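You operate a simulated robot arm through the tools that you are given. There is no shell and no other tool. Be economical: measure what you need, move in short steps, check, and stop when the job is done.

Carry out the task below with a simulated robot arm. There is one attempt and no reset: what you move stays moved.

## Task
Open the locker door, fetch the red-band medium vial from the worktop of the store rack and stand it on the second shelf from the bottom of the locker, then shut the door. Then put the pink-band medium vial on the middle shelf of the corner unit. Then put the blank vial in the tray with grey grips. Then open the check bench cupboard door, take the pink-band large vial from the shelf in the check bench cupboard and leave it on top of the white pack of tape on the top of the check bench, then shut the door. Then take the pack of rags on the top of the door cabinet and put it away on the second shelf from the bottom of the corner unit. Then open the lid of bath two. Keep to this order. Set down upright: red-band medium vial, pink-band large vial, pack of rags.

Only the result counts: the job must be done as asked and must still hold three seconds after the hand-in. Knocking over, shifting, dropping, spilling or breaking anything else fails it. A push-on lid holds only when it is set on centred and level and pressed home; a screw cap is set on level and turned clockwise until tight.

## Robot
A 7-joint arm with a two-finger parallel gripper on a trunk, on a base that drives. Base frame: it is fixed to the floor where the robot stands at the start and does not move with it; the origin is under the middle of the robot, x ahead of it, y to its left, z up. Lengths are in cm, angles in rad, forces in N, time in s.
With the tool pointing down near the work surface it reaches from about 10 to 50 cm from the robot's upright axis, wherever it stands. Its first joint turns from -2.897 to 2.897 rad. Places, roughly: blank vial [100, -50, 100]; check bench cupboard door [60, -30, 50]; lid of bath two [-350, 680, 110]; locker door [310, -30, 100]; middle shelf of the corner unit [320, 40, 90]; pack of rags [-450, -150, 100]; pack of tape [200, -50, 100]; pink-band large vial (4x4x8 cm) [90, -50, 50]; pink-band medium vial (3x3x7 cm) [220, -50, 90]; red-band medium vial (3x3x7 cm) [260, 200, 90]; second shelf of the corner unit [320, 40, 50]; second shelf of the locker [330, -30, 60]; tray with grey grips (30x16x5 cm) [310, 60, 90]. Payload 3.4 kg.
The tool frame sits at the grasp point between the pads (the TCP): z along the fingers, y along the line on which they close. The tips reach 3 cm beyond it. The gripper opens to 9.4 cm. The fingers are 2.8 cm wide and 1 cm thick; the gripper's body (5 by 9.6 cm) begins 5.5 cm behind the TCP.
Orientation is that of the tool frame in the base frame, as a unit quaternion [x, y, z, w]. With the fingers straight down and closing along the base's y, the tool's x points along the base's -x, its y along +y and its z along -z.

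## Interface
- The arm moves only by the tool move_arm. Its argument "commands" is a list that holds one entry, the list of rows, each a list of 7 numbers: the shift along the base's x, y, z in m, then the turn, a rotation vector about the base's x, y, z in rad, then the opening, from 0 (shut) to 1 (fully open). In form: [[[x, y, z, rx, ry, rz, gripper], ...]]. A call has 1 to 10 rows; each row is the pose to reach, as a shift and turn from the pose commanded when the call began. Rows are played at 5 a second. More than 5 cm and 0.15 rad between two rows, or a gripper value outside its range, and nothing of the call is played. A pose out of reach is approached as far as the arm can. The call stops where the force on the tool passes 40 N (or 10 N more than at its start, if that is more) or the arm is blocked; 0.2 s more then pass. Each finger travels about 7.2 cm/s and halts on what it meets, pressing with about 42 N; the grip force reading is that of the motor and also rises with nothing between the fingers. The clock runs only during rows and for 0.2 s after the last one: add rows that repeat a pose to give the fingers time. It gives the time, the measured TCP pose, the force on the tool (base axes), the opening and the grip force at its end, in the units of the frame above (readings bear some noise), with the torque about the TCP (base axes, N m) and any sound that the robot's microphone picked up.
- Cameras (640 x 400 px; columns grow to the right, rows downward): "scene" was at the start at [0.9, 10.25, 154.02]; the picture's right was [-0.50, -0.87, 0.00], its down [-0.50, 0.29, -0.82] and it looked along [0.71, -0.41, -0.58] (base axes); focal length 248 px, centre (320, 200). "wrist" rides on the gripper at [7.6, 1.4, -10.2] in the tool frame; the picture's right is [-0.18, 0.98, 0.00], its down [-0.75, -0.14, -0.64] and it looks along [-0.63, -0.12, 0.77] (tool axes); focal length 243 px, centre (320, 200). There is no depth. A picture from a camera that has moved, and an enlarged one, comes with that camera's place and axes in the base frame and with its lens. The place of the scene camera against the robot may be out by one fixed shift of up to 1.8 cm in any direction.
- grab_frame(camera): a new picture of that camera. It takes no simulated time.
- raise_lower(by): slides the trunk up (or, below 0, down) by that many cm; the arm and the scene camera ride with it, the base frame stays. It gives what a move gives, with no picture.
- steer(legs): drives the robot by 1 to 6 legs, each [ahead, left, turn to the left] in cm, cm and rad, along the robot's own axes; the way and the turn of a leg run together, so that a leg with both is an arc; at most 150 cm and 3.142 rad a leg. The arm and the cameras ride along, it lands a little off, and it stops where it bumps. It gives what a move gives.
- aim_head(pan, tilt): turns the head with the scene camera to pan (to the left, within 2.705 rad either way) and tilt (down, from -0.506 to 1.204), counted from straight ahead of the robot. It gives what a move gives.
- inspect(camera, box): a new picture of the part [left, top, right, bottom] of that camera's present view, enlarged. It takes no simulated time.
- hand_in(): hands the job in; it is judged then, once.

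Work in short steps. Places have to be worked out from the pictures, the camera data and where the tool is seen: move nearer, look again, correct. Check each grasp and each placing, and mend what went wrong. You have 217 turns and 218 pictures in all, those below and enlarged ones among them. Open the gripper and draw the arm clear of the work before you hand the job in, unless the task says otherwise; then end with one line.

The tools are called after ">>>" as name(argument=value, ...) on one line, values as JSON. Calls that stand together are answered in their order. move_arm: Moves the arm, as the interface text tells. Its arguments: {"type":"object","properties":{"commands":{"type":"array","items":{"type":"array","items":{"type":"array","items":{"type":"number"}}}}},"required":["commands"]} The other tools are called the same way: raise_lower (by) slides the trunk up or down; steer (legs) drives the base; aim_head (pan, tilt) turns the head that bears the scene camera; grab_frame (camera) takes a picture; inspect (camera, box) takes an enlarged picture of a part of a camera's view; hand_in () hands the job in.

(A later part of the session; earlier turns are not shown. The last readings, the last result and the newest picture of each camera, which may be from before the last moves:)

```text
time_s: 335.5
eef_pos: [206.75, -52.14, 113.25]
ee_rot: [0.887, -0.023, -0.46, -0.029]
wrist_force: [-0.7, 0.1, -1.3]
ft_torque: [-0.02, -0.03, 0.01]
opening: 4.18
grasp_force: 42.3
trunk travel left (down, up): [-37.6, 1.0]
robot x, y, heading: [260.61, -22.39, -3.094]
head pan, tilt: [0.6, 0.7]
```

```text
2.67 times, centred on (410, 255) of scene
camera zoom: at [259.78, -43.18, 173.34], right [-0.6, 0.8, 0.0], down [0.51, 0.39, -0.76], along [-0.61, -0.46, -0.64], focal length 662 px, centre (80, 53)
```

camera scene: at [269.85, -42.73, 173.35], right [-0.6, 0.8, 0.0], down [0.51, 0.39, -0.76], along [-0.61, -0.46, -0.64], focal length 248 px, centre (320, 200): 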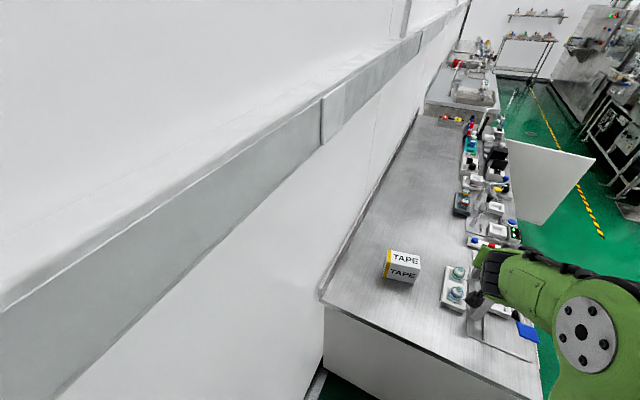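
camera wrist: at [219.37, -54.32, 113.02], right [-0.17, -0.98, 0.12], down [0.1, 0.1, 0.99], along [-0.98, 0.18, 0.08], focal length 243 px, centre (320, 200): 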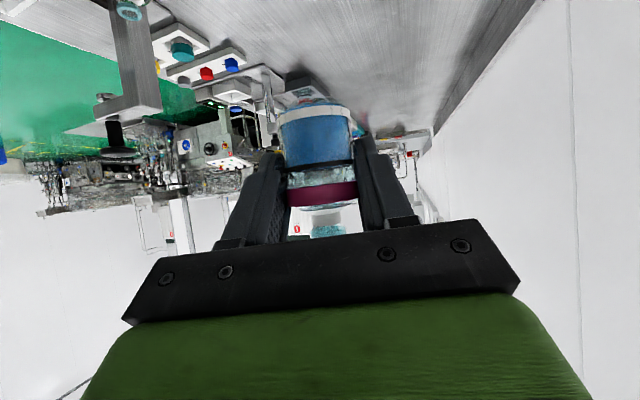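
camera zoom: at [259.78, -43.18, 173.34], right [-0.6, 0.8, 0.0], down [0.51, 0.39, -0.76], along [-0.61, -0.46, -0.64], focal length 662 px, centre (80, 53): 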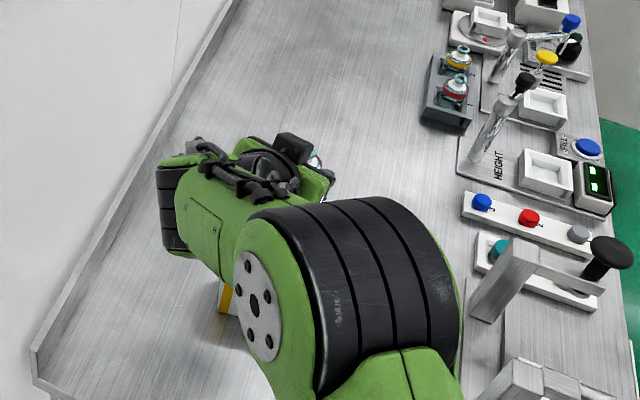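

The pack's top centre works out at (205.5, −52.4). I lower over it, first to z≈104.

>>> move_arm(commands=[[[-0.008, -0.003, -0.03, 0, 0, 0, 0.2], [-0.01, -0.003, -0.06, 0, 0, 0, 0.2], [-0.01, -0.003, -0.085, 0, 0, 0, 0.2]]])

>>> grab_frame(camera="wrist")

```text
time_s: 336.3
eef_pos: [205.65, -52.56, 104.8]
ee_rot: [0.887, -0.023, -0.46, -0.03]
wrist_force: [0.0, -0.1, 0.2]
ft_torque: [-0.01, 0.01, -0.02]
opening: 4.18
grasp_force: 41.9
trunk travel left (down, up): [-37.6, 1.0]
robot x, y, heading: [260.52, -22.57, -3.088]
head pan, tilt: [0.6, 0.7]
```

```text
62 pictures are left
camera wrist: at [218.22, -54.67, 104.47], right [-0.17, -0.98, 0.12], down [0.1, 0.1, 0.99], along [-0.98, 0.18, 0.08], focal length 243 px, centre (320, 200)
```

wrist: 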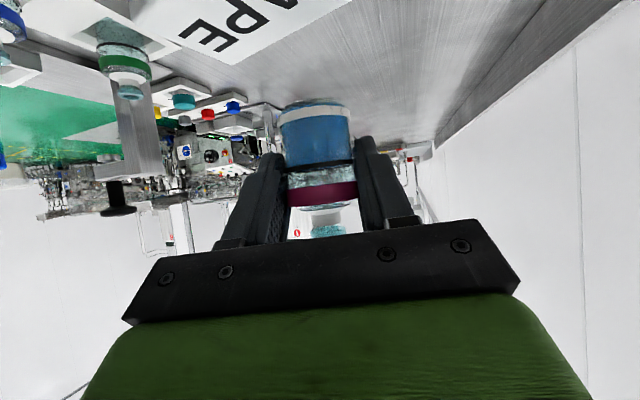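

The wrist view shows the pack's far edge right under the vial, so the pack centre is nearer ≈(208.4, −51.8). I shift +2.9 cm and look again.

>>> move_arm(commands=[[[0.015, 0.003, 0, 0, 0, 0, 0.2], [0.029, 0.007, 0, 0, 0, 0, 0.2], [0.029, 0.007, -0.02, 0, 0, 0, 0.2]]])

>>> grab_frame(camera="wrist")

```text
time_s: 337.1
eef_pos: [208.51, -51.73, 102.85]
ee_rot: [0.887, -0.022, -0.46, -0.028]
wrist_force: [-0.4, 0.4, 0.4]
ft_torque: [0.03, -0.02, 0.01]
opening: 4.19
grasp_force: 41.4
trunk travel left (down, up): [-37.6, 1.0]
robot x, y, heading: [261.05, -22.61, -3.096]
head pan, tilt: [0.6, 0.7]
```

```text
61 pictures are left
camera wrist: at [221.2, -53.97, 102.53], right [-0.17, -0.98, 0.12], down [0.1, 0.1, 0.99], along [-0.98, 0.18, 0.08], focal length 243 px, centre (320, 200)
```

wrist: 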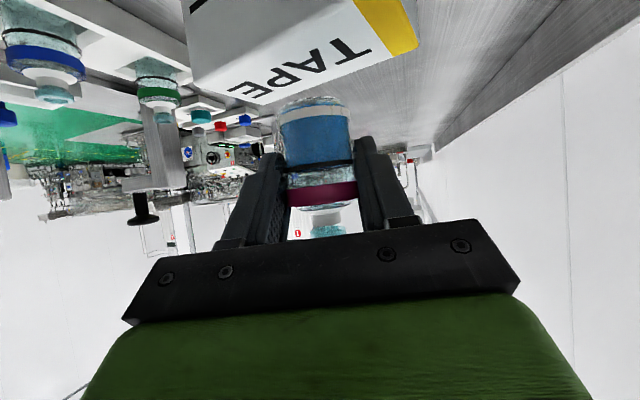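

Now the whole pack top is seen: centre ≈ (207.2, −51), top z≈96. I correct by (−1, +0.6) and lower close to contact.

>>> move_arm(commands=[[[-0.01, 0.006, -0.008, 0, 0, 0, 0.2], [-0.01, 0.006, -0.016, 0, 0, 0, 0.2], [-0.01, 0.006, -0.022, 0, 0, 0, 0.2]]])

>>> grab_frame(camera="wrist")

```text
time_s: 337.9
eef_pos: [207.61, -51.16, 100.66]
ee_rot: [0.888, -0.024, -0.459, -0.031]
wrist_force: [-0.2, -0.2, -1.2]
ft_torque: [0.01, 0.03, 0.0]
opening: 4.18
grasp_force: 42.3
trunk travel left (down, up): [-37.6, 1.0]
robot x, y, heading: [260.85, -22.59, -3.094]
head pan, tilt: [0.6, 0.7]
```

```text
60 pictures are left
camera wrist: at [220.18, -53.29, 100.31], right [-0.17, -0.98, 0.12], down [0.1, 0.1, 0.99], along [-0.98, 0.18, 0.08], focal length 243 px, centre (320, 200)
```

wrist: 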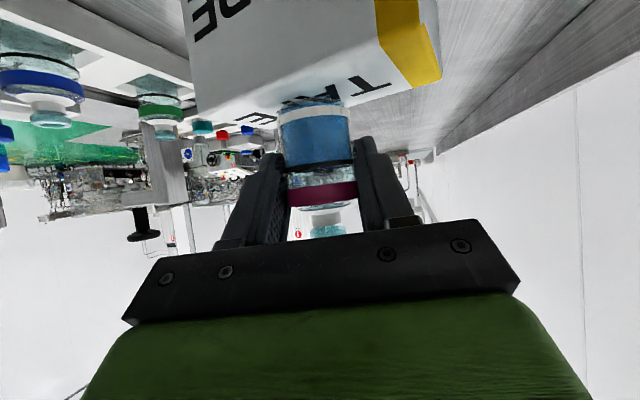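

Refined: pack top is ~11×6 cm, centre ≈ (208.4, −51.4), z≈96.5. I shift +1.1 cm x and lower to contact.

>>> move_arm(commands=[[[0.005, -0.001, 0.005, 0, 0, 0, 0.2], [0.011, -0.002, 0.003, 0, 0, 0, 0.2], [0.011, -0.002, -0.001, 0, 0, 0, 0.2], [0.011, -0.002, -0.004, 0, 0, 0, 0.2], [0.011, -0.002, -0.007, 0, 0, 0, 0.2]]])

>>> inspect(camera="wrist", box=[180, 0, 480, 240])

```text
time_s: 339.1
eef_pos: [208.8, -51.34, 100.45]
ee_rot: [0.885, -0.023, -0.464, -0.029]
wrist_force: [0.1, -0.4, 16.0]
ft_torque: [-0.17, -0.05, 0.02]
opening: 4.2
grasp_force: 42.0
trunk travel left (down, up): [-37.6, 1.0]
robot x, y, heading: [260.83, -22.41, -3.093]
head pan, tilt: [0.6, 0.7]
```

```text
1.67 times, centred on (330, 120) of wrist
camera zoom: at [221.26, -53.5, 99.92], right [-0.17, -0.98, 0.12], down [0.11, 0.11, 0.99], along [-0.98, 0.18, 0.09], focal length 404 px, centre (303, 333)
```

zoom: 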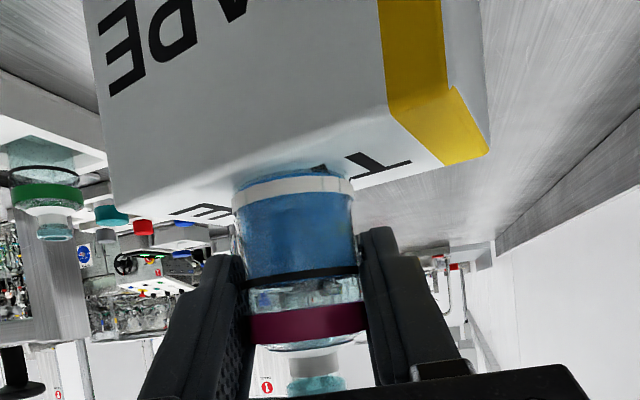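

Contact on the pack (16 N), base within the top face. I release gently.

>>> move_arm(commands=[[[0, 0, 0.001, 0, 0, 0, 0.47], [0, 0, 0.001, 0, 0, 0, 0.5], [0, 0, 0.001, 0, 0, 0, 0.6], [0, 0, 0.001, 0, 0, 0, 0.6]]])

>>> inspect(camera="wrist", box=[180, 0, 480, 240])

```text
time_s: 340.1
eef_pos: [208.69, -51.36, 100.09]
ee_rot: [0.887, -0.022, -0.46, -0.029]
wrist_force: [-0.2, -0.3, 0.2]
ft_torque: [-0.01, 0.01, 0.02]
opening: 5.63
grasp_force: 0.1
trunk travel left (down, up): [-37.6, 1.0]
robot x, y, heading: [260.85, -22.54, -3.093]
head pan, tilt: [0.6, 0.7]
```

```text
1.67 times, centred on (330, 120) of wrist
camera zoom: at [221.34, -53.49, 99.75], right [-0.17, -0.98, 0.12], down [0.1, 0.1, 0.99], along [-0.98, 0.18, 0.08], focal length 404 px, centre (303, 333)
```

zoom: 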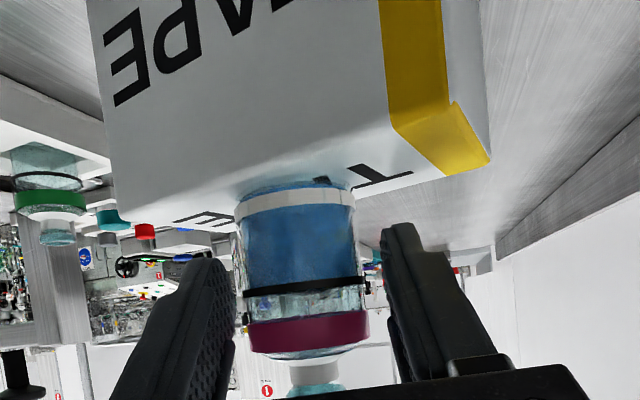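

It stands. I withdraw up and back.

>>> move_arm(commands=[[[0.025, 0, 0.02, 0, 0, 0, 0.6], [0.05, 0, 0.042, 0, 0, 0, 0.6], [0.08, 0, 0.07, 0, 0, 0, 0.6], [0.1, 0.02, 0.11, 0, 0, 0, 0.6], [0.11, 0.05, 0.14, 0, 0, 0, 0.6], [0.11, 0.095, 0.15, 0, 0, 0, 0.6], [0.1, 0.14, 0.15, 0, 0, 0, 0.6], [0.09, 0.18, 0.15, 0, 0, 0, 0.6]]])

>>> inspect(camera="scene", box=[300, 180, 520, 330])

```text
time_s: 341.9
eef_pos: [217.85, -33.16, 115.05]
ee_rot: [0.887, -0.022, -0.46, -0.028]
wrist_force: [1.0, -0.2, 0.6]
ft_torque: [0.0, 0.0, 0.01]
opening: 5.64
grasp_force: 0.0
trunk travel left (down, up): [-37.6, 1.0]
robot x, y, heading: [260.67, -22.45, -3.096]
head pan, tilt: [0.6, 0.7]
```

```text
2.67 times, centred on (410, 255) of scene
camera zoom: at [259.8, -42.93, 173.38], right [-0.6, 0.8, 0.0], down [0.51, 0.39, -0.77], along [-0.61, -0.46, -0.64], focal length 662 px, centre (80, 53)
```

zoom: 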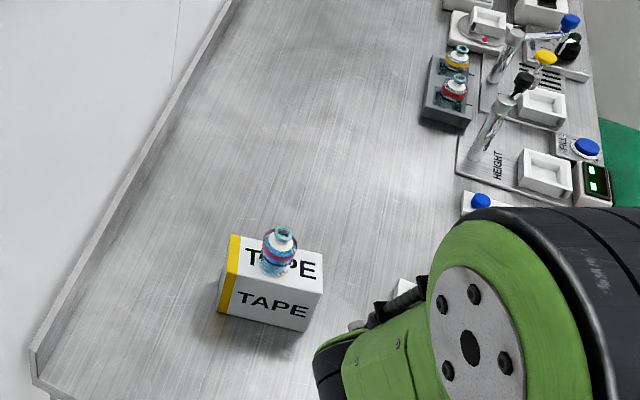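

Vial is upright on the white tape pack. Now back to shut the cupboard door: I drive out and over in front of it.

>>> steer(legs=[[0, -105, 0], [110, 0, 0], [115, 0, 0], [0, 0, 1.69]])

>>> aim_head(pan=-0.3, tilt=0.8)

>>> grab_frame(camera="scene")

```text
time_s: 346.6
eef_pos: [212.06, 64.2, 115.1]
ee_rot: [0.887, -0.024, -0.46, -0.028]
wrist_force: [0.5, 0.3, 0.0]
ft_torque: [-0.04, -0.02, 0.01]
opening: 5.64
grasp_force: 0.1
trunk travel left (down, up): [-37.6, 1.0]
robot x, y, heading: [255.12, 74.77, -3.095]
head pan, tilt: [0.6, 0.7]
stopped in leg 1: the robot was blocked; the commanded pose is now the measured one
```

```text
time_s: 347.8
eef_pos: [212.34, 63.97, 115.18]
ee_rot: [0.887, -0.022, -0.46, -0.03]
wrist_force: [-0.1, 0.3, -0.5]
ft_torque: [0.02, 0.0, 0.0]
opening: 5.64
grasp_force: 0.0
trunk travel left (down, up): [-37.6, 1.0]
robot x, y, heading: [254.74, 74.54, -3.095]
head pan, tilt: [-0.3, 0.799]
```

```text
56 pictures are left
camera scene: at [253.17, 61.1, 172.53], right [0.25, 0.97, 0.0], down [0.69, -0.18, -0.7], along [-0.67, 0.18, -0.72], focal length 248 px, centre (320, 200)
```

scene: 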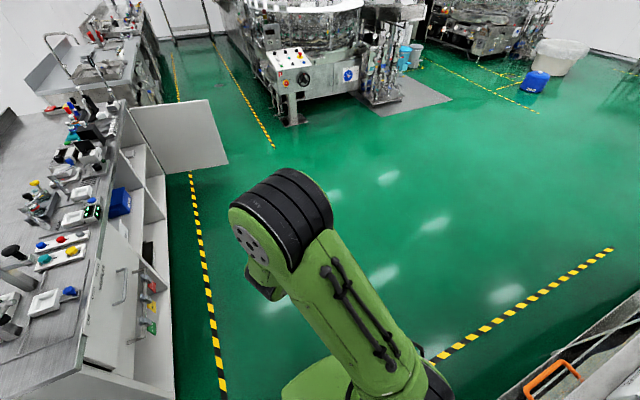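

The base grazed the rack's end; I go straight on ahead. Door's free edge is near (31, 22).

>>> steer(legs=[[111, -9, 0], [111, -9, 0], [0, 0, 1.6]])

>>> aim_head(pan=-0.2, tilt=0.9)

>>> grab_frame(camera="scene")

```text
time_s: 362.7
eef_pos: [43.43, 38.8, 115.23]
ee_rot: [0.64, 0.615, -0.344, 0.306]
wrist_force: [0.0, 0.2, 1.4]
ft_torque: [-0.01, 0.0, -0.03]
opening: 5.61
grasp_force: 0.1
trunk travel left (down, up): [-37.6, 1.0]
robot x, y, heading: [31.99, 81.48, -1.51]
head pan, tilt: [-0.3, 0.799]
```

```text
time_s: 363.4
eef_pos: [43.42, 38.75, 115.22]
ee_rot: [0.639, 0.616, -0.344, 0.306]
wrist_force: [0.0, 0.2, 0.2]
ft_torque: [0.01, 0.01, 0.01]
opening: 5.65
grasp_force: 0.1
trunk travel left (down, up): [-37.6, 1.0]
robot x, y, heading: [32.28, 81.49, -1.51]
head pan, tilt: [-0.201, 0.901]
```

```text
55 pictures are left
camera scene: at [45.14, 80.35, 171.74], right [-0.99, 0.14, 0.0], down [0.11, 0.78, -0.62], along [-0.09, -0.62, -0.78], focal length 248 px, centre (320, 200)
```

scene: 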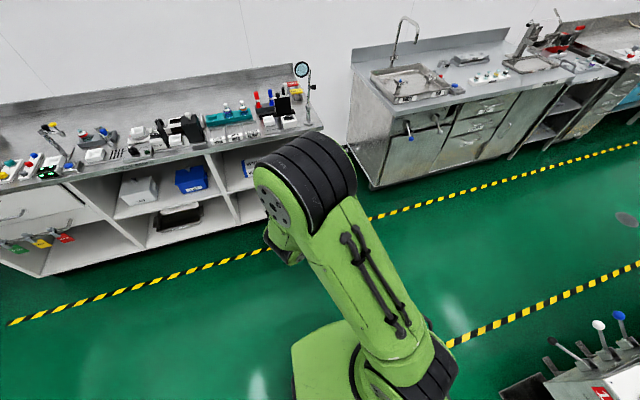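

I lower the trunk to bring the hand to door height, clear of the edge.

>>> raise_lower(by=-37)

>>> move_arm(commands=[[[-0.03, 0, -0.02, 0, 0, -0.1, 1], [-0.06, 0, -0.05, 0, 0, -0.1, 1], [-0.09, 0, -0.08, 0, 0, -0.1, 1]]])

>>> grab_frame(camera="wrist")

>>> grab_frame(camera="scene")

```text
time_s: 367.0
eef_pos: [43.58, 38.86, 78.13]
ee_rot: [0.639, 0.616, -0.344, 0.306]
wrist_force: [-0.9, -0.6, -0.3]
ft_torque: [0.02, 0.01, -0.03]
opening: 5.64
grasp_force: 0.0
trunk travel left (down, up): [-0.6, 38.0]
robot x, y, heading: [32.49, 81.34, -1.513]
head pan, tilt: [-0.201, 0.901]
```

```text
time_s: 367.8
eef_pos: [34.39, 38.92, 70.35]
ee_rot: [0.67, 0.583, -0.359, 0.289]
wrist_force: [0.6, 0.1, -0.2]
ft_torque: [0.01, 0.02, -0.01]
opening: 9.39
grasp_force: 0.0
trunk travel left (down, up): [-0.6, 38.0]
robot x, y, heading: [32.09, 81.62, -1.511]
head pan, tilt: [-0.201, 0.901]
```

```text
54 pictures are left
camera wrist: at [37.69, 51.5, 69.91], right [0.96, -0.26, 0.12], down [-0.1, 0.11, 0.99], along [-0.27, -0.96, 0.08], focal length 243 px, centre (320, 200)
```

wrist: 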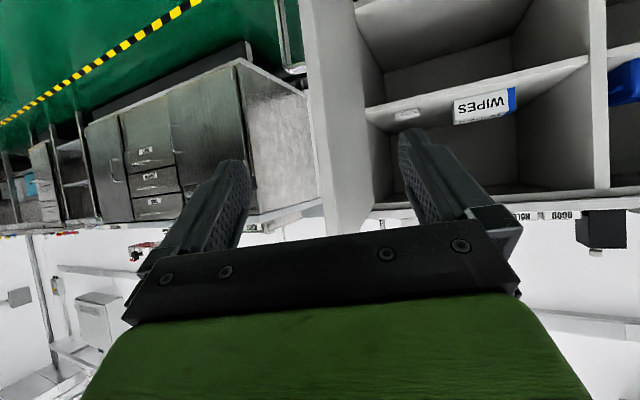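

```text
53 pictures are left
camera scene: at [45.14, 80.33, 134.76], right [-0.99, 0.14, 0.0], down [0.11, 0.78, -0.62], along [-0.09, -0.61, -0.78], focal length 248 px, centre (320, 200)
```

scene: 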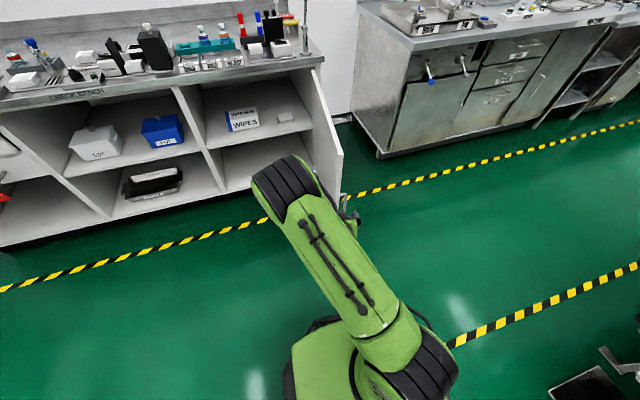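

The door edge stands at ≈(30.3, 22). I straddle it with open fingers.

>>> move_arm(commands=[[[-0.015, -0.045, 0, 0, 0, 0, 1], [-0.025, -0.09, 0, 0, 0, 0.03, 1], [-0.035, -0.135, 0, 0, 0, 0.06, 1], [-0.039, -0.175, 0, 0, 0, 0.09, 1], [-0.039, -0.2, 0, 0, 0, 0.1, 1]]])

>>> grab_frame(camera="wrist")

>>> inspect(camera="scene", box=[250, 100, 450, 240])

```text
time_s: 369.0
eef_pos: [30.31, 20.02, 70.12]
ee_rot: [0.642, 0.616, -0.343, 0.303]
wrist_force: [0.2, 15.7, 7.2]
ft_torque: [-0.94, -0.09, 0.2]
opening: 9.42
grasp_force: 0.0
trunk travel left (down, up): [-0.6, 38.0]
robot x, y, heading: [32.42, 81.39, -1.513]
head pan, tilt: [-0.201, 0.901]
stopped in row 5: the force on the tool passed its limit at 76 N (the readings are from after the stop); the commanded pose is now the measured one
```

```text
52 pictures are left
camera wrist: at [32.37, 32.76, 69.9], right [0.98, -0.16, 0.12], down [-0.1, 0.09, 0.99], along [-0.17, -0.98, 0.07], focal length 243 px, centre (320, 200)
```

wrist: 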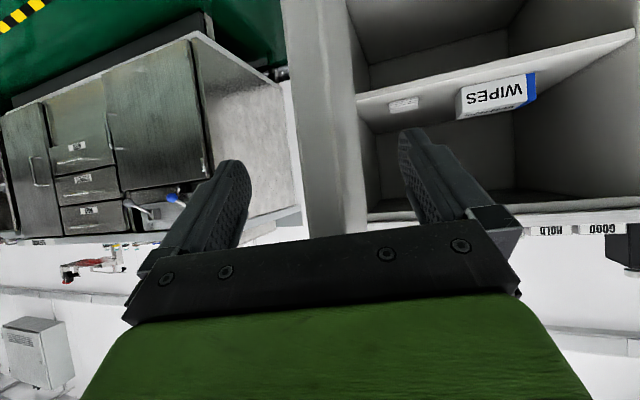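

```text
2.86 times, centred on (350, 170) of scene
camera zoom: at [45.15, 80.72, 134.77], right [-0.99, 0.14, 0.0], down [0.11, 0.77, -0.62], along [-0.09, -0.62, -0.78], focal length 709 px, centre (234, 286)
```

zoom: 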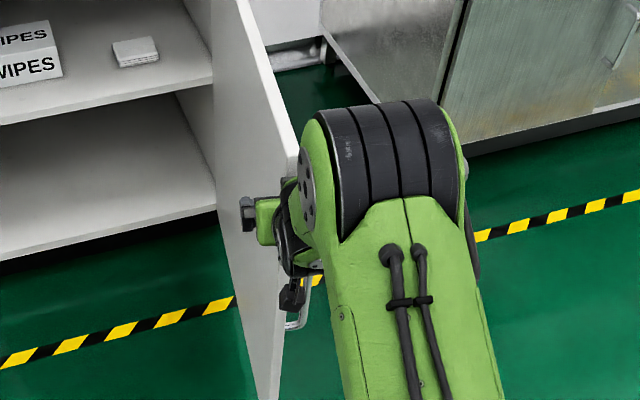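

The edge is between the fingers. I back off 1 cm and drive left to drag the door, first stretch.

>>> steer(legs=[[-1.5, 0, 0], [2, 10, 0], [2, 8, 0]])

>>> grab_frame(camera="wrist")

```text
time_s: 371.1
eef_pos: [48.49, 18.18, 69.94]
ee_rot: [0.642, 0.617, -0.342, 0.302]
wrist_force: [0.8, 0.5, -0.3]
ft_torque: [0.0, -0.01, -0.05]
opening: 9.39
grasp_force: 0.1
trunk travel left (down, up): [-0.6, 38.0]
robot x, y, heading: [49.85, 79.89, -1.514]
head pan, tilt: [-0.201, 0.901]
```

```text
50 pictures are left
camera wrist: at [50.46, 31.09, 69.71], right [0.98, -0.16, 0.12], down [-0.1, 0.09, 0.99], along [-0.17, -0.98, 0.07], focal length 243 px, centre (320, 200)
```

wrist: 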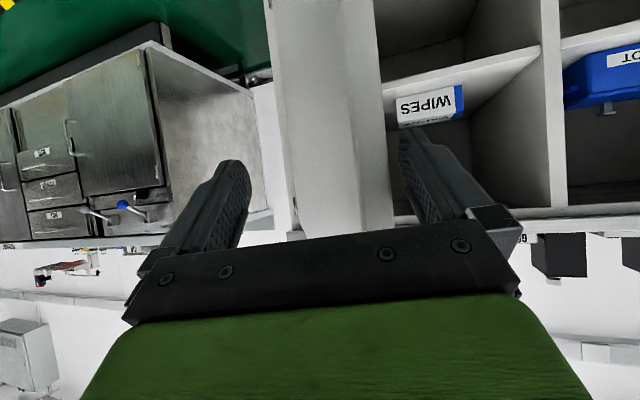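

The door follows easily. I continue the arc.

>>> steer(legs=[[6.5, 14, 0], [10.5, 11.7, 0]])

>>> grab_frame(camera="scene")

```text
time_s: 373.5
eef_pos: [75.19, 3.19, 69.94]
ee_rot: [0.641, 0.618, -0.34, 0.303]
wrist_force: [0.6, -0.5, 0.3]
ft_torque: [0.0, -0.02, -0.01]
opening: 9.38
grasp_force: 0.0
trunk travel left (down, up): [-0.6, 38.0]
robot x, y, heading: [76.66, 65.0, -1.508]
head pan, tilt: [-0.201, 0.901]
```

```text
49 pictures are left
camera scene: at [89.89, 63.71, 134.76], right [-0.99, 0.14, 0.0], down [0.11, 0.78, -0.62], along [-0.09, -0.61, -0.78], focal length 248 px, centre (320, 200)
```

scene: 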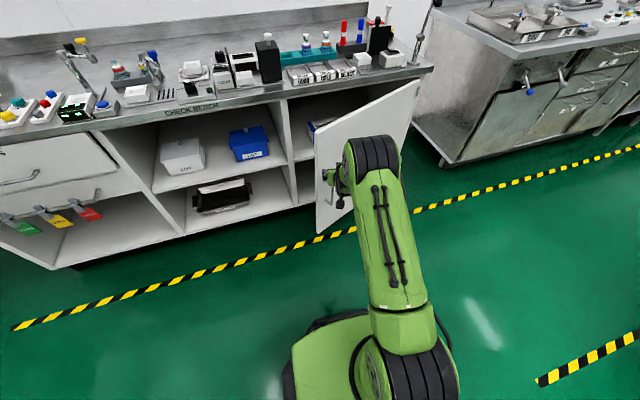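

Door ~25° from shut. I back out, close the fingers and shift slightly right to push the outer face.

>>> steer(legs=[[-12, 0, 0], [0, -5, 0]])

>>> move_arm(commands=[[[0, 0, 0, 0, 0, 0, 0.5], [0, 0, 0, 0, 0, 0, 0.0], [0, 0, 0, 0, 0, 0, 0.0]]])

>>> steer(legs=[[14, 0, 0], [12, 0, 0]])

>>> grab_frame(camera="scene")

```text
time_s: 375.3
eef_pos: [69.27, 14.65, 69.9]
ee_rot: [0.642, 0.616, -0.342, 0.303]
wrist_force: [-1.5, -0.8, 0.6]
ft_torque: [0.0, -0.02, 0.03]
opening: 9.41
grasp_force: 0.0
trunk travel left (down, up): [-0.6, 38.0]
robot x, y, heading: [71.51, 76.41, -1.511]
head pan, tilt: [-0.201, 0.901]
```

```text
time_s: 376.1
eef_pos: [69.18, 14.68, 70.05]
ee_rot: [0.641, 0.616, -0.342, 0.303]
wrist_force: [-0.1, -0.4, 0.5]
ft_torque: [-0.03, -0.04, -0.01]
opening: 0.0
grasp_force: 14.6
trunk travel left (down, up): [-0.6, 38.0]
robot x, y, heading: [71.37, 76.21, -1.512]
head pan, tilt: [-0.201, 0.901]
```

```text
time_s: 378.2
eef_pos: [70.8, -11.07, 69.95]
ee_rot: [0.641, 0.617, -0.341, 0.303]
wrist_force: [0.8, 0.9, 1.5]
ft_torque: [-0.04, -0.01, 0.01]
opening: 0.0
grasp_force: 32.8
trunk travel left (down, up): [-0.6, 38.0]
robot x, y, heading: [72.26, 50.41, -1.511]
head pan, tilt: [-0.201, 0.901]
```

```text
48 pictures are left
camera scene: at [85.69, 49.54, 134.76], right [-0.99, 0.14, 0.0], down [0.11, 0.78, -0.62], along [-0.09, -0.61, -0.78], focal length 248 px, centre (320, 200)
```

scene: 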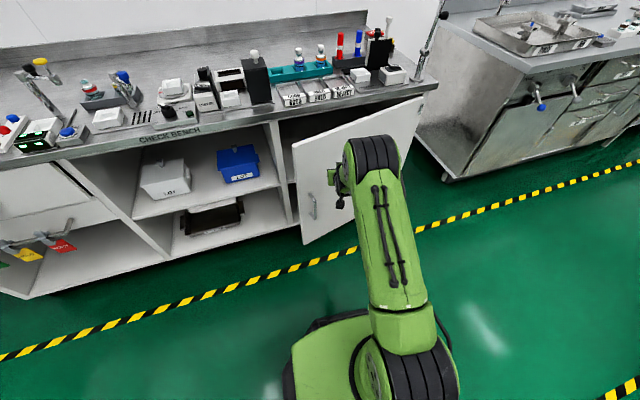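

I push on forward to close it.

>>> steer(legs=[[8, 0, 0], [8, 0, 0]])

>>> grab_frame(camera="scene")

```text
time_s: 380.0
eef_pos: [71.76, -27.0, 69.95]
ee_rot: [0.641, 0.617, -0.341, 0.303]
wrist_force: [-0.4, 1.0, -0.9]
ft_torque: [0.03, -0.05, 0.01]
opening: 0.0
grasp_force: 32.8
trunk travel left (down, up): [-0.6, 38.0]
robot x, y, heading: [73.6, 34.89, -1.514]
head pan, tilt: [-0.201, 0.901]
```

```text
47 pictures are left
camera scene: at [86.65, 33.57, 134.76], right [-0.99, 0.14, 0.0], down [0.11, 0.78, -0.62], along [-0.09, -0.61, -0.78], focal length 248 px, centre (320, 200)
```

scene: 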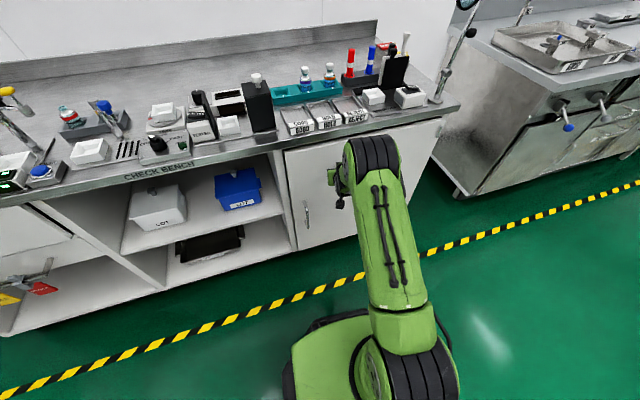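

Almost shut. I press the last bit with the arm until it meets the frame.

>>> move_arm(commands=[[[0.001, -0.01, 0, 0, 0, 0, 0], [0.002, -0.02, 0, 0, 0, 0, 0], [0.003, -0.03, 0, 0, 0, 0, 0], [0.004, -0.04, 0, 0, 0, 0, 0], [0.005, -0.05, 0, 0, 0, 0, 0]]])

>>> inspect(camera="scene", box=[240, 110, 460, 270])

```text
time_s: 380.4
eef_pos: [71.58, -27.18, 69.95]
ee_rot: [0.643, 0.617, -0.341, 0.299]
wrist_force: [1.6, 30.7, 20.2]
ft_torque: [-0.34, -0.17, 0.24]
opening: 0.01
grasp_force: 33.1
trunk travel left (down, up): [-0.6, 38.0]
robot x, y, heading: [73.74, 34.78, -1.509]
head pan, tilt: [-0.201, 0.901]
stopped in row 2: the force on the tool passed its limit at 52 N (the readings are from after the stop); the commanded pose is now the measured one
```

```text
2.50 times, centred on (350, 190) of scene
camera zoom: at [86.67, 34.32, 134.78], right [-0.99, 0.14, 0.0], down [0.11, 0.77, -0.62], along [-0.09, -0.62, -0.78], focal length 620 px, centre (245, 225)
```

zoom: 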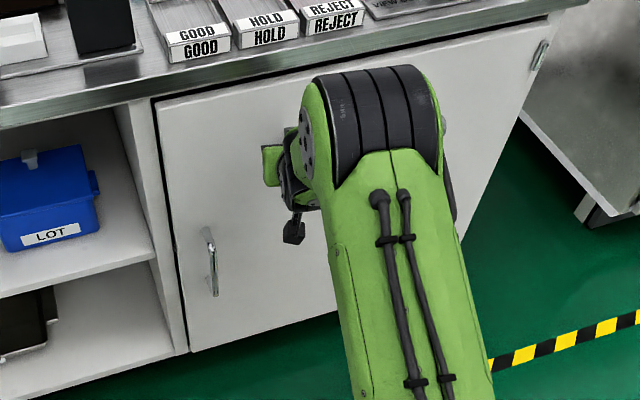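

The cupboard door is shut. Next the rags: I back off, raise the trunk, and turn down the corridor to look.

>>> steer(legs=[[-32, 0, 0], [0, 0, -1.466]])

>>> raise_lower(by=20)

>>> aim_head(pan=0.15, tilt=0.25)

>>> grab_frame(camera="scene")

```text
time_s: 386.2
eef_pos: [9.31, 63.67, 69.56]
ee_rot: [0.892, 0.017, -0.451, -0.011]
wrist_force: [0.4, -0.5, -0.1]
ft_torque: [-0.02, -0.01, 0.01]
opening: 0.0
grasp_force: 33.3
trunk travel left (down, up): [-0.6, 38.0]
robot x, y, heading: [71.7, 66.43, -3.003]
head pan, tilt: [-0.201, 0.901]
```

```text
time_s: 388.4
eef_pos: [9.31, 63.63, 89.54]
ee_rot: [0.892, 0.018, -0.451, -0.011]
wrist_force: [-0.4, -0.6, -0.8]
ft_torque: [-0.02, -0.03, -0.02]
opening: 0.02
grasp_force: 33.6
trunk travel left (down, up): [-20.6, 18.0]
robot x, y, heading: [71.64, 66.55, -3.006]
head pan, tilt: [-0.201, 0.901]
```

```text
time_s: 389.4
eef_pos: [9.31, 63.56, 89.69]
ee_rot: [0.892, 0.018, -0.451, -0.01]
wrist_force: [0.8, 0.3, -0.1]
ft_torque: [0.0, 0.01, -0.01]
opening: 0.0
grasp_force: 32.7
trunk travel left (down, up): [-20.6, 18.0]
robot x, y, heading: [71.94, 67.05, -3.002]
head pan, tilt: [0.15, 0.25]
```

```text
45 pictures are left
camera scene: at [70.06, 49.3, 160.43], right [-0.29, 0.96, 0.0], down [0.24, 0.07, -0.97], along [-0.93, -0.28, -0.25], focal length 248 px, centre (320, 200)
```

scene: 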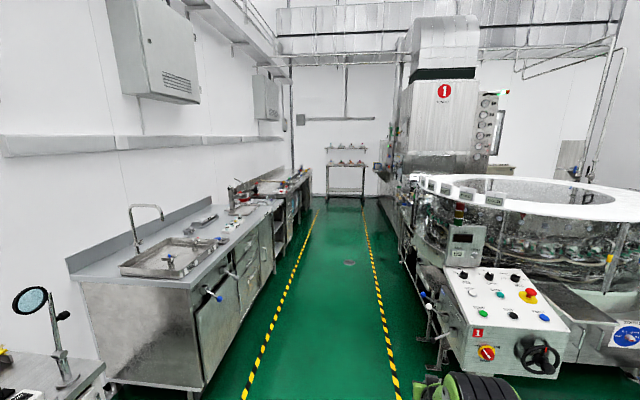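

Corridor's centreline runs from about (−65, 10) to (−335, −32). I drive along it.

>>> steer(legs=[[108, 37, 0], [111, 2, 0], [111, 2, 0], [100, 2, 0]])

>>> aim_head(pan=0.5, tilt=0.35)

>>> grab_frame(camera="scene")

```text
time_s: 410.5
eef_pos: [-409.4, -39.68, 89.68]
ee_rot: [0.893, 0.008, -0.45, -0.016]
wrist_force: [0.3, 0.5, 0.4]
ft_torque: [0.01, 0.01, -0.03]
opening: 0.01
grasp_force: 33.1
trunk travel left (down, up): [-20.6, 18.0]
robot x, y, heading: [-347.06, -37.62, -3.022]
head pan, tilt: [0.15, 0.25]
```

```text
time_s: 411.4
eef_pos: [-409.36, -39.64, 89.71]
ee_rot: [0.893, 0.008, -0.45, -0.016]
wrist_force: [0.6, -1.1, 0.5]
ft_torque: [0.05, -0.01, 0.0]
opening: 0.0
grasp_force: 33.0
trunk travel left (down, up): [-20.6, 18.0]
robot x, y, heading: [-346.77, -37.38, -3.019]
head pan, tilt: [0.499, 0.351]
```

```text
44 pictures are left
camera scene: at [-347.59, -58.04, 159.49], right [-0.58, 0.82, 0.0], down [0.28, 0.2, -0.94], along [-0.77, -0.54, -0.34], focal length 248 px, centre (320, 200)
```

scene: 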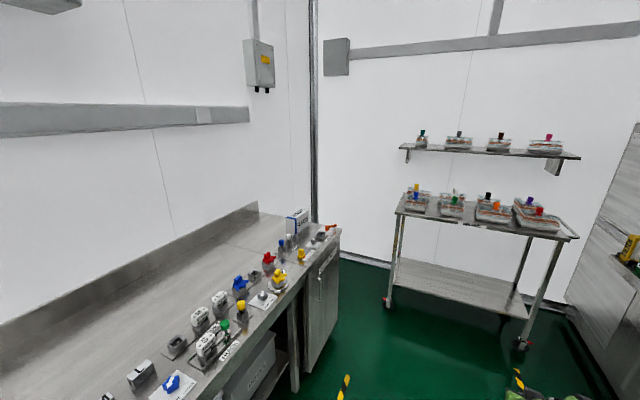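

The rags pack stands at ≈(−457, −153), near the end of the bench. I raise the arm well clear before manoeuvring.

>>> raise_lower(by=17)

>>> move_arm(commands=[[[0.03, 0, 0.035, 0, 0, 0, 0.5], [0.06, 0, 0.07, 0, 0, 0, 1], [0.08, 0, 0.11, 0, 0, 0, 1], [0.1, 0, 0.15, 0, 0, 0, 1], [0.12, 0, 0.19, 0, 0, 0, 1]]])

>>> steer(legs=[[0, 0, 2.0]])

```text
time_s: 413.3
eef_pos: [-409.46, -39.62, 106.59]
ee_rot: [0.893, 0.007, -0.451, -0.017]
wrist_force: [0.2, 0.5, -0.4]
ft_torque: [0.04, 0.01, -0.02]
opening: 0.0
grasp_force: 33.3
trunk travel left (down, up): [-37.6, 1.0]
robot x, y, heading: [-347.02, -37.84, -3.021]
head pan, tilt: [0.499, 0.351]
```

```text
time_s: 414.5
eef_pos: [-397.26, -39.67, 125.6]
ee_rot: [0.892, 0.009, -0.451, -0.016]
wrist_force: [0.6, -1.1, 0.3]
ft_torque: [-0.01, 0.02, -0.02]
opening: 9.43
grasp_force: 0.1
trunk travel left (down, up): [-37.6, 1.0]
robot x, y, heading: [-346.9, -37.28, -3.022]
head pan, tilt: [0.499, 0.351]
```

```text
time_s: 419.6
eef_pos: [-325.6, -83.61, 125.5]
ee_rot: [0.487, 0.749, -0.263, 0.366]
wrist_force: [-0.2, -0.5, 0.3]
ft_torque: [0.01, 0.0, 0.01]
opening: 9.41
grasp_force: 0.1
trunk travel left (down, up): [-37.6, 1.0]
robot x, y, heading: [-346.83, -37.94, -1.05]
head pan, tilt: [0.499, 0.351]
```

I slide along to the bench end, facing the pack, with the hand held high.

>>> steer(legs=[[-8, -76, 0], [-8, -74, 0]])

>>> aim_head(pan=0.2, tilt=0.8)

>>> grab_frame(camera="scene")

>>> grab_frame(camera="wrist")

```text
time_s: 427.3
eef_pos: [-463.58, -141.94, 125.48]
ee_rot: [0.492, 0.745, -0.265, 0.365]
wrist_force: [0.0, -0.2, 0.2]
ft_torque: [0.0, 0.01, 0.05]
opening: 9.39
grasp_force: 0.1
trunk travel left (down, up): [-37.6, 1.0]
robot x, y, heading: [-484.48, -95.73, -1.068]
head pan, tilt: [0.499, 0.351]
```

```text
time_s: 428.2
eef_pos: [-463.56, -141.92, 125.54]
ee_rot: [0.492, 0.745, -0.265, 0.364]
wrist_force: [-0.1, 0.4, 0.2]
ft_torque: [0.02, -0.01, -0.03]
opening: 9.4
grasp_force: 0.0
trunk travel left (down, up): [-37.6, 1.0]
robot x, y, heading: [-484.19, -96.12, -1.065]
head pan, tilt: [0.201, 0.799]
```

```text
43 pictures are left
camera scene: at [-469.46, -89.97, 172.54], right [-0.76, -0.65, 0.0], down [-0.46, 0.55, -0.7], along [0.45, -0.53, -0.72], focal length 248 px, centre (320, 200)
```

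scene: 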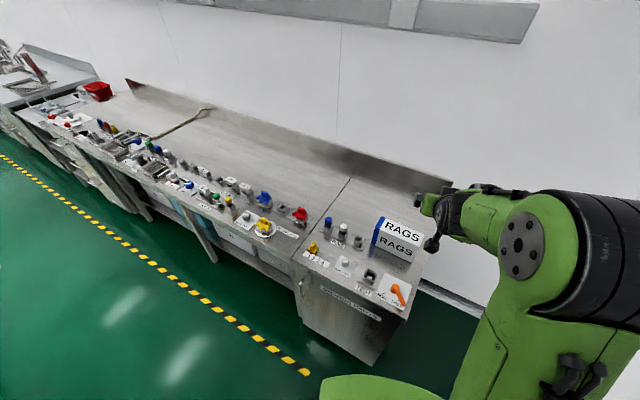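

```text
42 pictures are left
camera wrist: at [-467.11, -129.48, 125.47], right [0.96, 0.27, 0.11], down [-0.12, 0.02, 0.99], along [0.27, -0.96, 0.06], focal length 243 px, centre (320, 200)
```

wrist: 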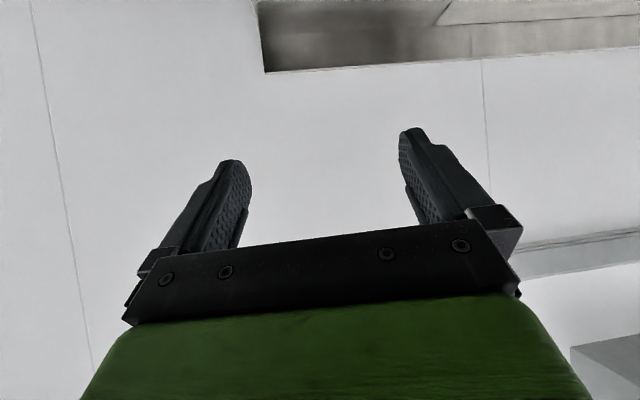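

Pack ≈ 14×7 cm, centre (−456.4, −152.3), long side along the bench. I'll grip it across its depth from above with the tool heading along the bench, steeply tilted. First I yaw the tool in the air.

>>> move_arm(commands=[[[0, -0.01, 0, 0, 0, 0.148, 1], [0, -0.02, 0, 0, 0, 0.296, 1], [0, -0.03, 0, 0, 0, 0.444, 1], [0, -0.04, 0, 0, 0, 0.592, 1], [0, -0.05, 0, 0, 0, 0.74, 1], [0, -0.06, 0, 0, 0, 0.888, 1], [0, -0.07, 0, 0, 0, 1.036, 1], [0, -0.08, 0, 0, 0, 1.184, 1], [0, -0.09, 0, 0, 0, 1.33, 1]]])

>>> move_arm(commands=[[[0, -0.005, -0.02, -0.02, 0.118, 0, 1], [0, -0.01, -0.04, -0.039, 0.237, 0, 1], [0.0, -0.014, -0.06, -0.059, 0.355, 0, 1]]])

>>> grab_frame(camera="wrist")

```text
time_s: 430.2
eef_pos: [-463.5, -151.08, 125.31]
ee_rot: [-0.072, 0.89, 0.017, 0.45]
wrist_force: [-0.3, 0.5, -0.9]
ft_torque: [-0.02, -0.01, 0.0]
opening: 9.42
grasp_force: 0.0
trunk travel left (down, up): [-37.6, 1.0]
robot x, y, heading: [-484.08, -95.87, -1.068]
head pan, tilt: [0.201, 0.799]
```

```text
time_s: 431.0
eef_pos: [-463.52, -152.48, 119.44]
ee_rot: [-0.082, 0.956, 0.004, 0.283]
wrist_force: [-0.7, 0.3, -0.4]
ft_torque: [0.03, 0.01, 0.0]
opening: 9.38
grasp_force: 0.2
trunk travel left (down, up): [-37.6, 1.0]
robot x, y, heading: [-484.12, -95.74, -1.069]
head pan, tilt: [0.201, 0.799]
```

```text
41 pictures are left
camera wrist: at [-475.64, -152.69, 123.91], right [0.0, 1.0, 0.06], down [0.3, -0.06, 0.95], along [0.95, 0.02, -0.3], focal length 243 px, centre (320, 200)
```

wrist: 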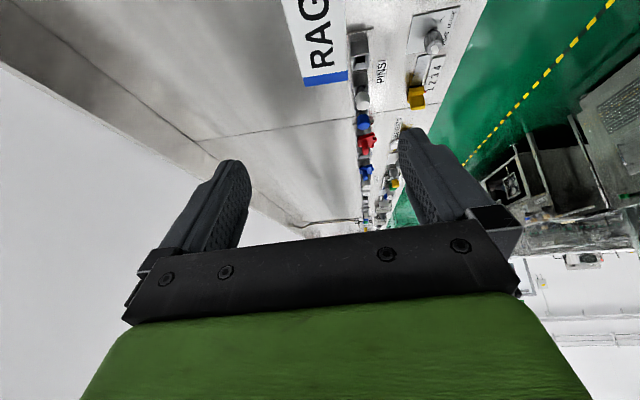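

Pack top: far end at x≈−447.4, centreline y≈−151, depth ≈6.5 cm. I move above its centre with open fingers and check.

>>> move_arm(commands=[[[0.03, 0.004, -0.035, 0, 0, 0, 1], [0.055, 0.009, -0.075, 0, 0, 0, 1], [0.075, 0.013, -0.115, 0, 0, 0, 1], [0.082, 0.013, -0.15, 0, 0, 0, 1]]])

>>> grab_frame(camera="wrist")

>>> inspect(camera="scene", box=[320, 160, 500, 290])

```text
time_s: 432.0
eef_pos: [-455.25, -151.12, 104.4]
ee_rot: [-0.082, 0.955, 0.003, 0.284]
wrist_force: [-0.5, -0.3, -0.9]
ft_torque: [0.01, 0.0, 0.01]
opening: 9.4
grasp_force: 0.0
trunk travel left (down, up): [-37.6, 1.0]
robot x, y, heading: [-484.08, -96.08, -1.067]
head pan, tilt: [0.201, 0.799]
```

```text
40 pictures are left
camera wrist: at [-467.42, -151.24, 108.84], right [0.0, 1.0, 0.06], down [0.3, -0.06, 0.95], along [0.96, 0.02, -0.3], focal length 243 px, centre (320, 200)
```

wrist: 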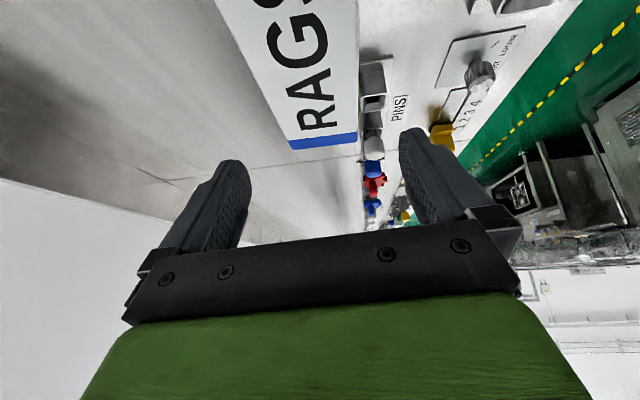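

```text
3.08 times, centred on (410, 225) of scene
camera zoom: at [-469.43, -90.06, 172.53], right [-0.76, -0.65, 0.0], down [-0.46, 0.55, -0.7], along [0.45, -0.53, -0.72], focal length 764 px, centre (43, 123)
```

zoom: 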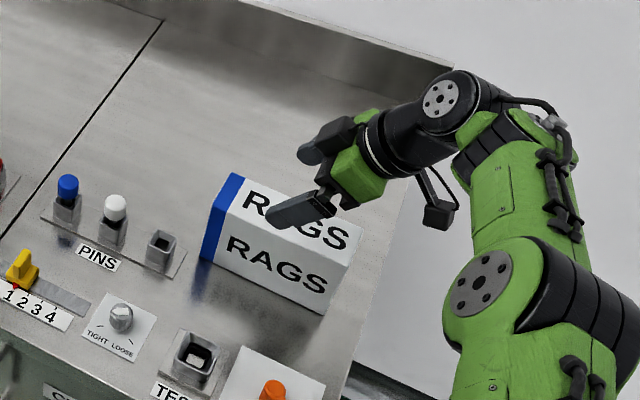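

Triangulated top z≈97.9, centred under the gripper. I lower 9 cm and close.

>>> move_arm(commands=[[[0, 0, -0.045, 0, 0, 0, 1], [0, -0.001, -0.075, 0, 0, 0, 1], [0, -0.001, -0.092, 0, 0, 0, 1], [0, -0.001, -0.092, 0, 0, 0, 0.7], [0, -0.001, -0.092, 0, 0, 0, 0.5], [0, -0.001, -0.092, 0, 0, 0, 0.4], [0, -0.001, -0.092, 0, 0, 0, 0.4]]])

>>> grab_frame(camera="wrist")

```text
time_s: 433.6
eef_pos: [-455.54, -150.76, 95.42]
ee_rot: [-0.083, 0.955, 0.003, 0.285]
wrist_force: [-0.3, 0.5, 0.9]
ft_torque: [0.0, 0.01, 0.04]
opening: 6.95
grasp_force: 41.8
out of reach, approached as far as the arm can: row 3, 4, 5, 6, 7
trunk travel left (down, up): [-37.6, 1.0]
robot x, y, heading: [-484.41, -95.86, -1.07]
head pan, tilt: [0.201, 0.799]
```

```text
38 pictures are left
camera wrist: at [-467.64, -151.03, 99.79], right [0.0, 1.0, 0.06], down [0.3, -0.06, 0.95], along [0.95, 0.02, -0.3], focal length 243 px, centre (320, 200)
```

wrist: 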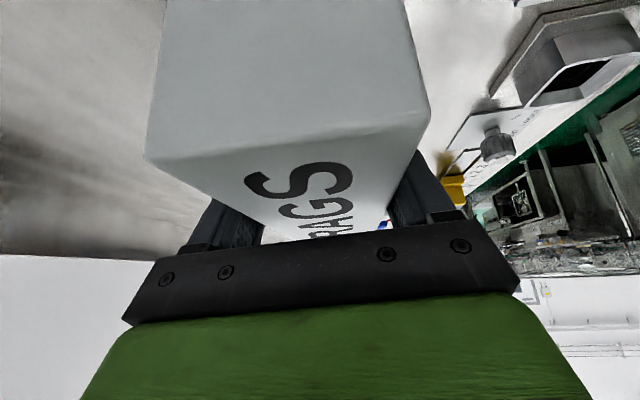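

Gripped (6.95). I lift it high and yaw the tool back toward the base's heading.

>>> move_arm(commands=[[[0, 0.002, 0.03, 0, 0, 0, 0.4], [0, 0.004, 0.07, 0, 0, 0, 0.4], [0, 0.006, 0.115, 0, 0, 0, 0.4], [0, 0.008, 0.16, 0, 0, 0, 0.4], [0, 0.01, 0.2, 0, 0, 0, 0.4], [0, 0.012, 0.24, 0, 0, 0, 0.4]]])

>>> move_arm(commands=[[[0, 0.01, 0.0, 0, 0, -0.14, 0.4], [0, 0.02, 0.0, 0, 0, -0.28, 0.4], [0, 0.03, 0, 0, 0, -0.42, 0.4], [0, 0.04, 0, 0, 0, -0.56, 0.4], [0, 0.05, 0, 0, 0, -0.7, 0.4], [0, 0.06, 0, 0, 0, -0.84, 0.4], [0, 0.07, 0, 0, 0, -0.94, 0.4]]])

```text
time_s: 435.0
eef_pos: [-455.48, -149.32, 119.45]
ee_rot: [-0.082, 0.955, 0.004, 0.285]
wrist_force: [0.2, 0.5, -3.0]
ft_torque: [-0.01, 0.04, 0.02]
opening: 6.95
grasp_force: 42.0
trunk travel left (down, up): [-37.6, 1.0]
robot x, y, heading: [-484.63, -95.72, -1.066]
head pan, tilt: [0.201, 0.799]
```

```text
time_s: 436.6
eef_pos: [-455.45, -142.56, 119.35]
ee_rot: [0.36, 0.889, -0.126, 0.255]
wrist_force: [0.6, 0.5, -2.7]
ft_torque: [0.03, 0.02, 0.0]
opening: 6.92
grasp_force: 42.2
trunk travel left (down, up): [-37.6, 1.0]
robot x, y, heading: [-484.78, -95.52, -1.066]
head pan, tilt: [0.201, 0.799]
```

I drive back along the corridor with the pack.

>>> steer(legs=[[8, 74, 0], [8, 76, 0], [0, 0, 1.22], [107, 0, 0], [107, 0, 0], [107, 0, 0]])

>>> steer(legs=[[110, 0, 0], [100, 0, 0]])

>>> aim_head(pan=-0.2, tilt=0.6)

>>> grab_frame(camera="scene")

```text
time_s: 462.9
eef_pos: [28.79, 27.43, 119.43]
ee_rot: [-0.226, 0.932, 0.046, 0.28]
wrist_force: [0.1, 0.1, -3.2]
ft_torque: [0.05, 0.01, 0.0]
opening: 6.9
grasp_force: 41.7
trunk travel left (down, up): [-37.6, 1.0]
robot x, y, heading: [-24.79, 14.88, 0.18]
head pan, tilt: [0.201, 0.799]
```

```text
time_s: 473.3
eef_pos: [236.4, 60.85, 119.27]
ee_rot: [-0.217, 0.934, 0.043, 0.281]
wrist_force: [0.8, 0.3, -3.4]
ft_torque: [-0.01, 0.03, -0.01]
opening: 6.94
grasp_force: 42.2
trunk travel left (down, up): [-37.6, 1.0]
robot x, y, heading: [182.43, 49.49, 0.161]
head pan, tilt: [0.201, 0.799]
```

```text
time_s: 474.2
eef_pos: [236.37, 60.8, 119.35]
ee_rot: [-0.216, 0.934, 0.043, 0.281]
wrist_force: [-0.2, 0.3, -2.4]
ft_torque: [0.03, 0.03, 0.02]
opening: 6.93
grasp_force: 41.8
trunk travel left (down, up): [-37.6, 1.0]
robot x, y, heading: [182.97, 49.71, 0.158]
head pan, tilt: [-0.201, 0.6]
```

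```text
37 pictures are left
camera scene: at [182.47, 62.82, 174.21], right [-0.04, -1.0, 0.0], down [-0.56, 0.02, -0.82], along [0.82, -0.04, -0.57], focal length 248 px, centre (320, 200)
```

scene: 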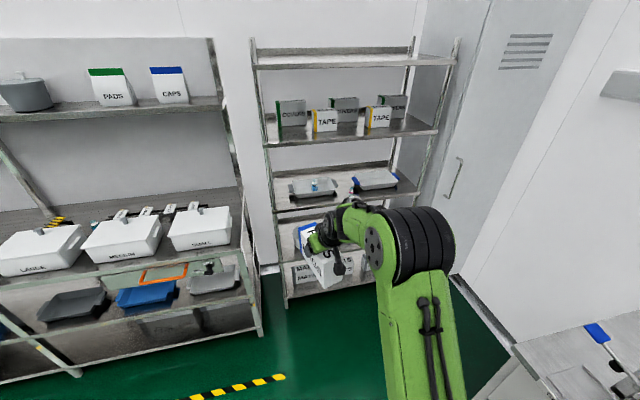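

I turn toward the unit's free place (right of the existing RAGS pack, ≈(311, 20)), and lower the trunk.

>>> steer(legs=[[0, 0, -0.33], [51, -10, 0]])

>>> raise_lower(by=-37)

>>> move_arm(commands=[[[0, 0, -0.04, 0, 0, 0, 0.4], [0, 0, -0.08, 0, 0, 0, 0.4], [0, 0, -0.12, 0, 0, 0, 0.4], [0, 0, -0.15, 0, 0, 0, 0.4]]])

>>> grab_frame(camera="wrist")

>>> grab_frame(camera="scene")

```text
time_s: 478.3
eef_pos: [286.47, 25.21, 119.28]
ee_rot: [-0.066, 0.957, -0.001, 0.284]
wrist_force: [1.1, 0.1, -2.5]
ft_torque: [0.02, 0.03, -0.01]
opening: 6.9
grasp_force: 41.9
trunk travel left (down, up): [-37.6, 1.0]
robot x, y, heading: [232.17, 31.0, -0.157]
head pan, tilt: [-0.201, 0.6]
```

```text
time_s: 481.9
eef_pos: [286.52, 25.24, 82.41]
ee_rot: [-0.066, 0.956, -0.001, 0.285]
wrist_force: [-0.4, -0.5, -2.3]
ft_torque: [-0.03, 0.02, 0.02]
opening: 6.9
grasp_force: 42.3
trunk travel left (down, up): [-0.6, 38.0]
robot x, y, heading: [231.82, 31.46, -0.159]
head pan, tilt: [-0.201, 0.6]
```

```text
time_s: 482.9
eef_pos: [286.68, 25.21, 67.31]
ee_rot: [-0.067, 0.957, -0.001, 0.284]
wrist_force: [-0.2, 0.6, -3.4]
ft_torque: [0.0, 0.01, -0.02]
opening: 6.92
grasp_force: 42.0
trunk travel left (down, up): [-0.6, 38.0]
robot x, y, heading: [231.81, 31.2, -0.159]
head pan, tilt: [-0.201, 0.6]
```

```text
36 pictures are left
camera wrist: at [274.54, 25.35, 71.76], right [0.03, 1.0, 0.06], down [0.29, -0.07, 0.95], along [0.96, -0.01, -0.29], focal length 243 px, centre (320, 200)
```

wrist: 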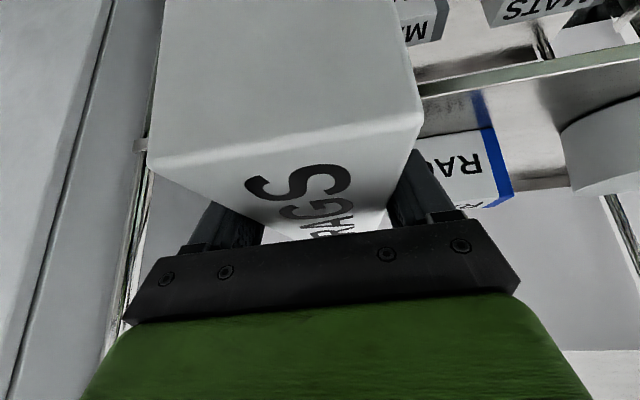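

```text
35 pictures are left
camera scene: at [236.03, 43.56, 137.24], right [-0.35, -0.94, 0.0], down [-0.53, 0.2, -0.82], along [0.77, -0.29, -0.57], focal length 248 px, centre (320, 200)
```

scene: 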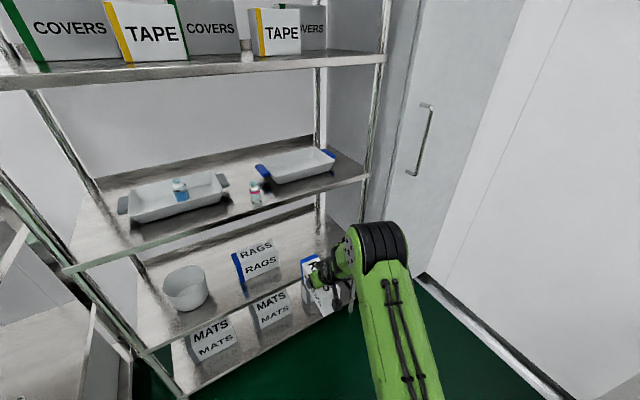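

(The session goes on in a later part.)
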